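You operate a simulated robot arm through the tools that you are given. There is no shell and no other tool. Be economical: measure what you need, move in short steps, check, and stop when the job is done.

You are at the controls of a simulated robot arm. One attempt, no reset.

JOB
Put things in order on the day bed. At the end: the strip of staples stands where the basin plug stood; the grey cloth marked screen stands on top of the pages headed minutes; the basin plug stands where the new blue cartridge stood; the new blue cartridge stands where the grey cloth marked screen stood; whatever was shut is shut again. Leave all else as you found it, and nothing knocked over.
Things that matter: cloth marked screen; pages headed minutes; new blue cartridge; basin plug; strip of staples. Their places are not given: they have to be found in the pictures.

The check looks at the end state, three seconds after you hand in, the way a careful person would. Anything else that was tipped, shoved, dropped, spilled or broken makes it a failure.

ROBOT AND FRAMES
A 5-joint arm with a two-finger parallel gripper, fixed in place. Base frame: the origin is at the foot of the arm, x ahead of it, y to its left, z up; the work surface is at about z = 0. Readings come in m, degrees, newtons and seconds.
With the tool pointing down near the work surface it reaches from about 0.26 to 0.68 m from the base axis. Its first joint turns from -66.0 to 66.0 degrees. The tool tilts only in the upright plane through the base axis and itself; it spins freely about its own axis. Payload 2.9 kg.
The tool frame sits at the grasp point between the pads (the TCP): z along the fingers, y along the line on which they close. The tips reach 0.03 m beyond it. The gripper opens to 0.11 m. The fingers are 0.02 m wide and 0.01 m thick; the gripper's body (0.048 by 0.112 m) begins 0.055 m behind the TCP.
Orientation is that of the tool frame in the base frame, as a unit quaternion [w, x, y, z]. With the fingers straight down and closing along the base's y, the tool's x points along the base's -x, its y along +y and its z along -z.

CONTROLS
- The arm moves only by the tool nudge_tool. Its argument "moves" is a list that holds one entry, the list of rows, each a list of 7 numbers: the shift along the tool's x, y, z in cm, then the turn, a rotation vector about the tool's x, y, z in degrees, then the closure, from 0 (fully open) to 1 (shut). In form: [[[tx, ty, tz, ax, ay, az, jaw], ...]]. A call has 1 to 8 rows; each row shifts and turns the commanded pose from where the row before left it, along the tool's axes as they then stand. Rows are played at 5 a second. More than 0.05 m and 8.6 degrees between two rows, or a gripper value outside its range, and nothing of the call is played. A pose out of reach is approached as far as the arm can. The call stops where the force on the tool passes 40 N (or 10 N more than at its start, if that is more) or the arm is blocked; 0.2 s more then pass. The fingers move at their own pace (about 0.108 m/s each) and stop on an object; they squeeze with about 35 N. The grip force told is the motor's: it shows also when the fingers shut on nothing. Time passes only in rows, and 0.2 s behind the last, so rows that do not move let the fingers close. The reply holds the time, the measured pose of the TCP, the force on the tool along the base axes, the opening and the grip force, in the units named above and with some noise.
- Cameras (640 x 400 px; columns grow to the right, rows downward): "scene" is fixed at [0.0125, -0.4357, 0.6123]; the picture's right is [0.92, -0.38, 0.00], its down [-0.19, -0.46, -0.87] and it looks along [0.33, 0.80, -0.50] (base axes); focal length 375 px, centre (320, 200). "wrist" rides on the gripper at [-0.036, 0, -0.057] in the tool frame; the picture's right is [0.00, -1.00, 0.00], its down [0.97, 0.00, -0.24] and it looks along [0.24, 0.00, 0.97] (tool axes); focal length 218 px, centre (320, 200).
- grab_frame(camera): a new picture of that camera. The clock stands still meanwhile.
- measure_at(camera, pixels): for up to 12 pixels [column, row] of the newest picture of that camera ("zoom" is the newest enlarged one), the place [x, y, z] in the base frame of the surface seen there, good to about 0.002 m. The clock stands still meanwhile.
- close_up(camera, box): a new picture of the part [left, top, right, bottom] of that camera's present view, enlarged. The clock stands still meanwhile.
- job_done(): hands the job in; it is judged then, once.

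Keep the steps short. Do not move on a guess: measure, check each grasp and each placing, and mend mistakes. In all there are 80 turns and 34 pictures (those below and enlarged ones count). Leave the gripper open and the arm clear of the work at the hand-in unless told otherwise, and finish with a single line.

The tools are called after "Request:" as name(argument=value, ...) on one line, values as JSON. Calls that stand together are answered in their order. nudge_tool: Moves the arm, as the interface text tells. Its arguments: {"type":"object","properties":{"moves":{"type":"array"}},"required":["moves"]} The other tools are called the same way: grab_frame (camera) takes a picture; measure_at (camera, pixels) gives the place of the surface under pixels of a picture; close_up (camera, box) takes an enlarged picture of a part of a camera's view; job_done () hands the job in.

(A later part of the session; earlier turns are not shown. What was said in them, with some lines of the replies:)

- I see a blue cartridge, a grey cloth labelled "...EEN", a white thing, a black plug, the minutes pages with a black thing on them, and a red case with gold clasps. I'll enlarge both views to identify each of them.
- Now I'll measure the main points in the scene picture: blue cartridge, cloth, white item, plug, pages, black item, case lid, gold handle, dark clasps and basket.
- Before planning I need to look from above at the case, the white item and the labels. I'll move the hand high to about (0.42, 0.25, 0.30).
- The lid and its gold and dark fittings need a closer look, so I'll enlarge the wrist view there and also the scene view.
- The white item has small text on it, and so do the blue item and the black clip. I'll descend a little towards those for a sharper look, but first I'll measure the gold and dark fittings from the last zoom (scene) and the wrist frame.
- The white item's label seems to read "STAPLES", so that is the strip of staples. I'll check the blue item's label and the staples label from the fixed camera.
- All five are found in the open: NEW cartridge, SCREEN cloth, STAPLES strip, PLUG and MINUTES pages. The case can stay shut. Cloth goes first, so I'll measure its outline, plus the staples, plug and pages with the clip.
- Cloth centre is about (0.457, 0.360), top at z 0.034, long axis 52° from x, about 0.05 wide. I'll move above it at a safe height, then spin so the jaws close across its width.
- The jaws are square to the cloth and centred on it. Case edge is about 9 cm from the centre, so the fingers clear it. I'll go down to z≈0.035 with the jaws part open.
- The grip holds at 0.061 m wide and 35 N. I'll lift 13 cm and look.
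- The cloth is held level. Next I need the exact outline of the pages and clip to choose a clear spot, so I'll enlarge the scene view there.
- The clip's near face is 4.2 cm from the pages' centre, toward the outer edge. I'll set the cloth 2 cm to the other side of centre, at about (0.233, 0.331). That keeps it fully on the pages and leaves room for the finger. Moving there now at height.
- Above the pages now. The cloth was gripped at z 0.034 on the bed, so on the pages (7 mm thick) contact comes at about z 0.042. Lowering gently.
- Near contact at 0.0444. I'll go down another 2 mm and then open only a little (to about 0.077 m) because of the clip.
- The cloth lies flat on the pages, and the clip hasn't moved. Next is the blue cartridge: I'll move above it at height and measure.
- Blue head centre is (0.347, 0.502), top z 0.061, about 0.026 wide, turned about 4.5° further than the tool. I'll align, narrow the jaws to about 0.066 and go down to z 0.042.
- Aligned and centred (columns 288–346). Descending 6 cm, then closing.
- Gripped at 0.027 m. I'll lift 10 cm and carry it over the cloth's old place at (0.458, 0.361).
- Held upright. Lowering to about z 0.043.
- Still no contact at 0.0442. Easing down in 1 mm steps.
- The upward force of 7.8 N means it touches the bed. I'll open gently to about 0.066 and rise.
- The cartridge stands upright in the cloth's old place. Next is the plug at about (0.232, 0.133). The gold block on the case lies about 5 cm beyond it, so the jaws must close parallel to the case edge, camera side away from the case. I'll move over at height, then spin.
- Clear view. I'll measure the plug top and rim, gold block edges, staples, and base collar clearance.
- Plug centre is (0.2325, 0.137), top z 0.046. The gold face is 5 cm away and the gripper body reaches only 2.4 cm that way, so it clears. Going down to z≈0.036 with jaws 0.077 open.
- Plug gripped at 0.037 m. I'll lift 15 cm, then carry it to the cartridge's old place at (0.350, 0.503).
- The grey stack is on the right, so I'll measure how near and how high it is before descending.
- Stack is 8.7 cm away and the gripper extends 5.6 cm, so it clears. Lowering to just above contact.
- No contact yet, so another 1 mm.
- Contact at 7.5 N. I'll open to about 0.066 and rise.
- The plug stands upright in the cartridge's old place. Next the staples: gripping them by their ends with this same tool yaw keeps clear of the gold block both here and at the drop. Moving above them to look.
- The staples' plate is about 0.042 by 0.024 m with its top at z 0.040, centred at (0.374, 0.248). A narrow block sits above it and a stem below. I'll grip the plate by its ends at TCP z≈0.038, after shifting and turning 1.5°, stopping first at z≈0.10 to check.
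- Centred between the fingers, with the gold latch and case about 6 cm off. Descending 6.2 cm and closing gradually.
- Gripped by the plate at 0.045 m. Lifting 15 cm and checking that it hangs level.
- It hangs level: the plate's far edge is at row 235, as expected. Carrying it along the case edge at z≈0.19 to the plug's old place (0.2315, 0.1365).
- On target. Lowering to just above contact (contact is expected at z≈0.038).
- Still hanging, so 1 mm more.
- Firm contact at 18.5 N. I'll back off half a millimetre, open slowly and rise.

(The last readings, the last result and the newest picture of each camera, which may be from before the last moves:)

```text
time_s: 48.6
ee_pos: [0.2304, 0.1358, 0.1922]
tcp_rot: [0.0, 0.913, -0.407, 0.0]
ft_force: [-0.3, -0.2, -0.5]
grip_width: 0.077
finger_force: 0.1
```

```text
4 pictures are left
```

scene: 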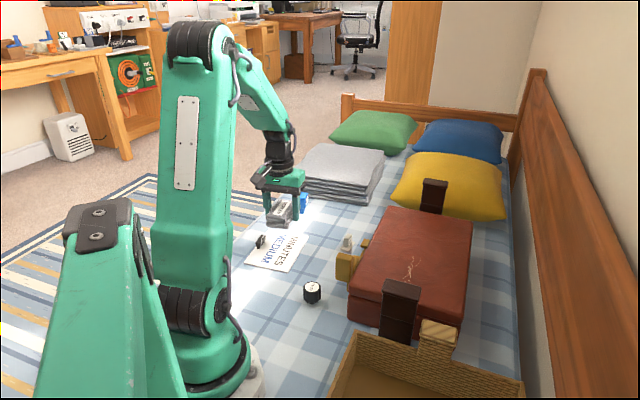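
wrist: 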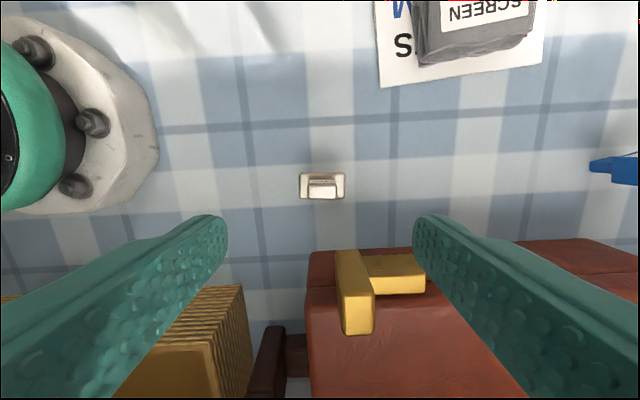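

The staples stand upright in the plug's old place. I'll retreat up to the starting area with the gripper open and take a final scene check.

Request:
nudge_tool(moves=[[[0, 0, -4, 0, 0, 0, 0], [-2.5, -3.1, -1.4, 0, 0, 0, 0], [-2.5, -3.1, -1.4, 0, 0, 0, 0], [-2.5, -3.1, -1.4, 0, 0, 0, 0], [-2.5, -3.1, -1.4, 0, 0, 0, 0], [0, 0, 0, 0, 0, 0, 0]]])

Request:
close_up(camera="scene", box=[230, 160, 480, 320])

```text
time_s: 50.0
ee_pos: [0.2575, 0.292, 0.2884]
tcp_rot: [0.0, 0.913, -0.407, 0.0]
ft_force: [0.3, 0.3, 0.1]
grip_width: 0.11
finger_force: 0.1
```

```text
2.50 times, centred on (355, 240) of scene
```

zoom: 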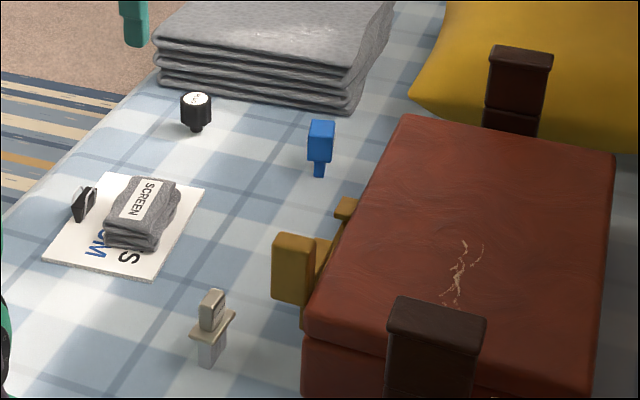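

All items stand in place, and the clip, case and stack look unchanged. One last numeric check of the tops.

Request:
measure_at(camera="zoom", pixels=[[196, 97], [322, 125], [212, 295], [143, 197], [84, 205]])

```text
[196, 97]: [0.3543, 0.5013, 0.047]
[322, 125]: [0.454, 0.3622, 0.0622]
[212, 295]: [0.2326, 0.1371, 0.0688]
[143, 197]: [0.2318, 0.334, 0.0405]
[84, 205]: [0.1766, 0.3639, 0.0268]
```

Measured positions match the old places to within about 7 mm, and nothing else has moved. Handing in.

Request:
job_done()

```text
The job is handed in.
```

Job handed in: staples, cartridge and plug stand upright in their new places, the screen cloth lies on the minutes pages, and the case was never opened.
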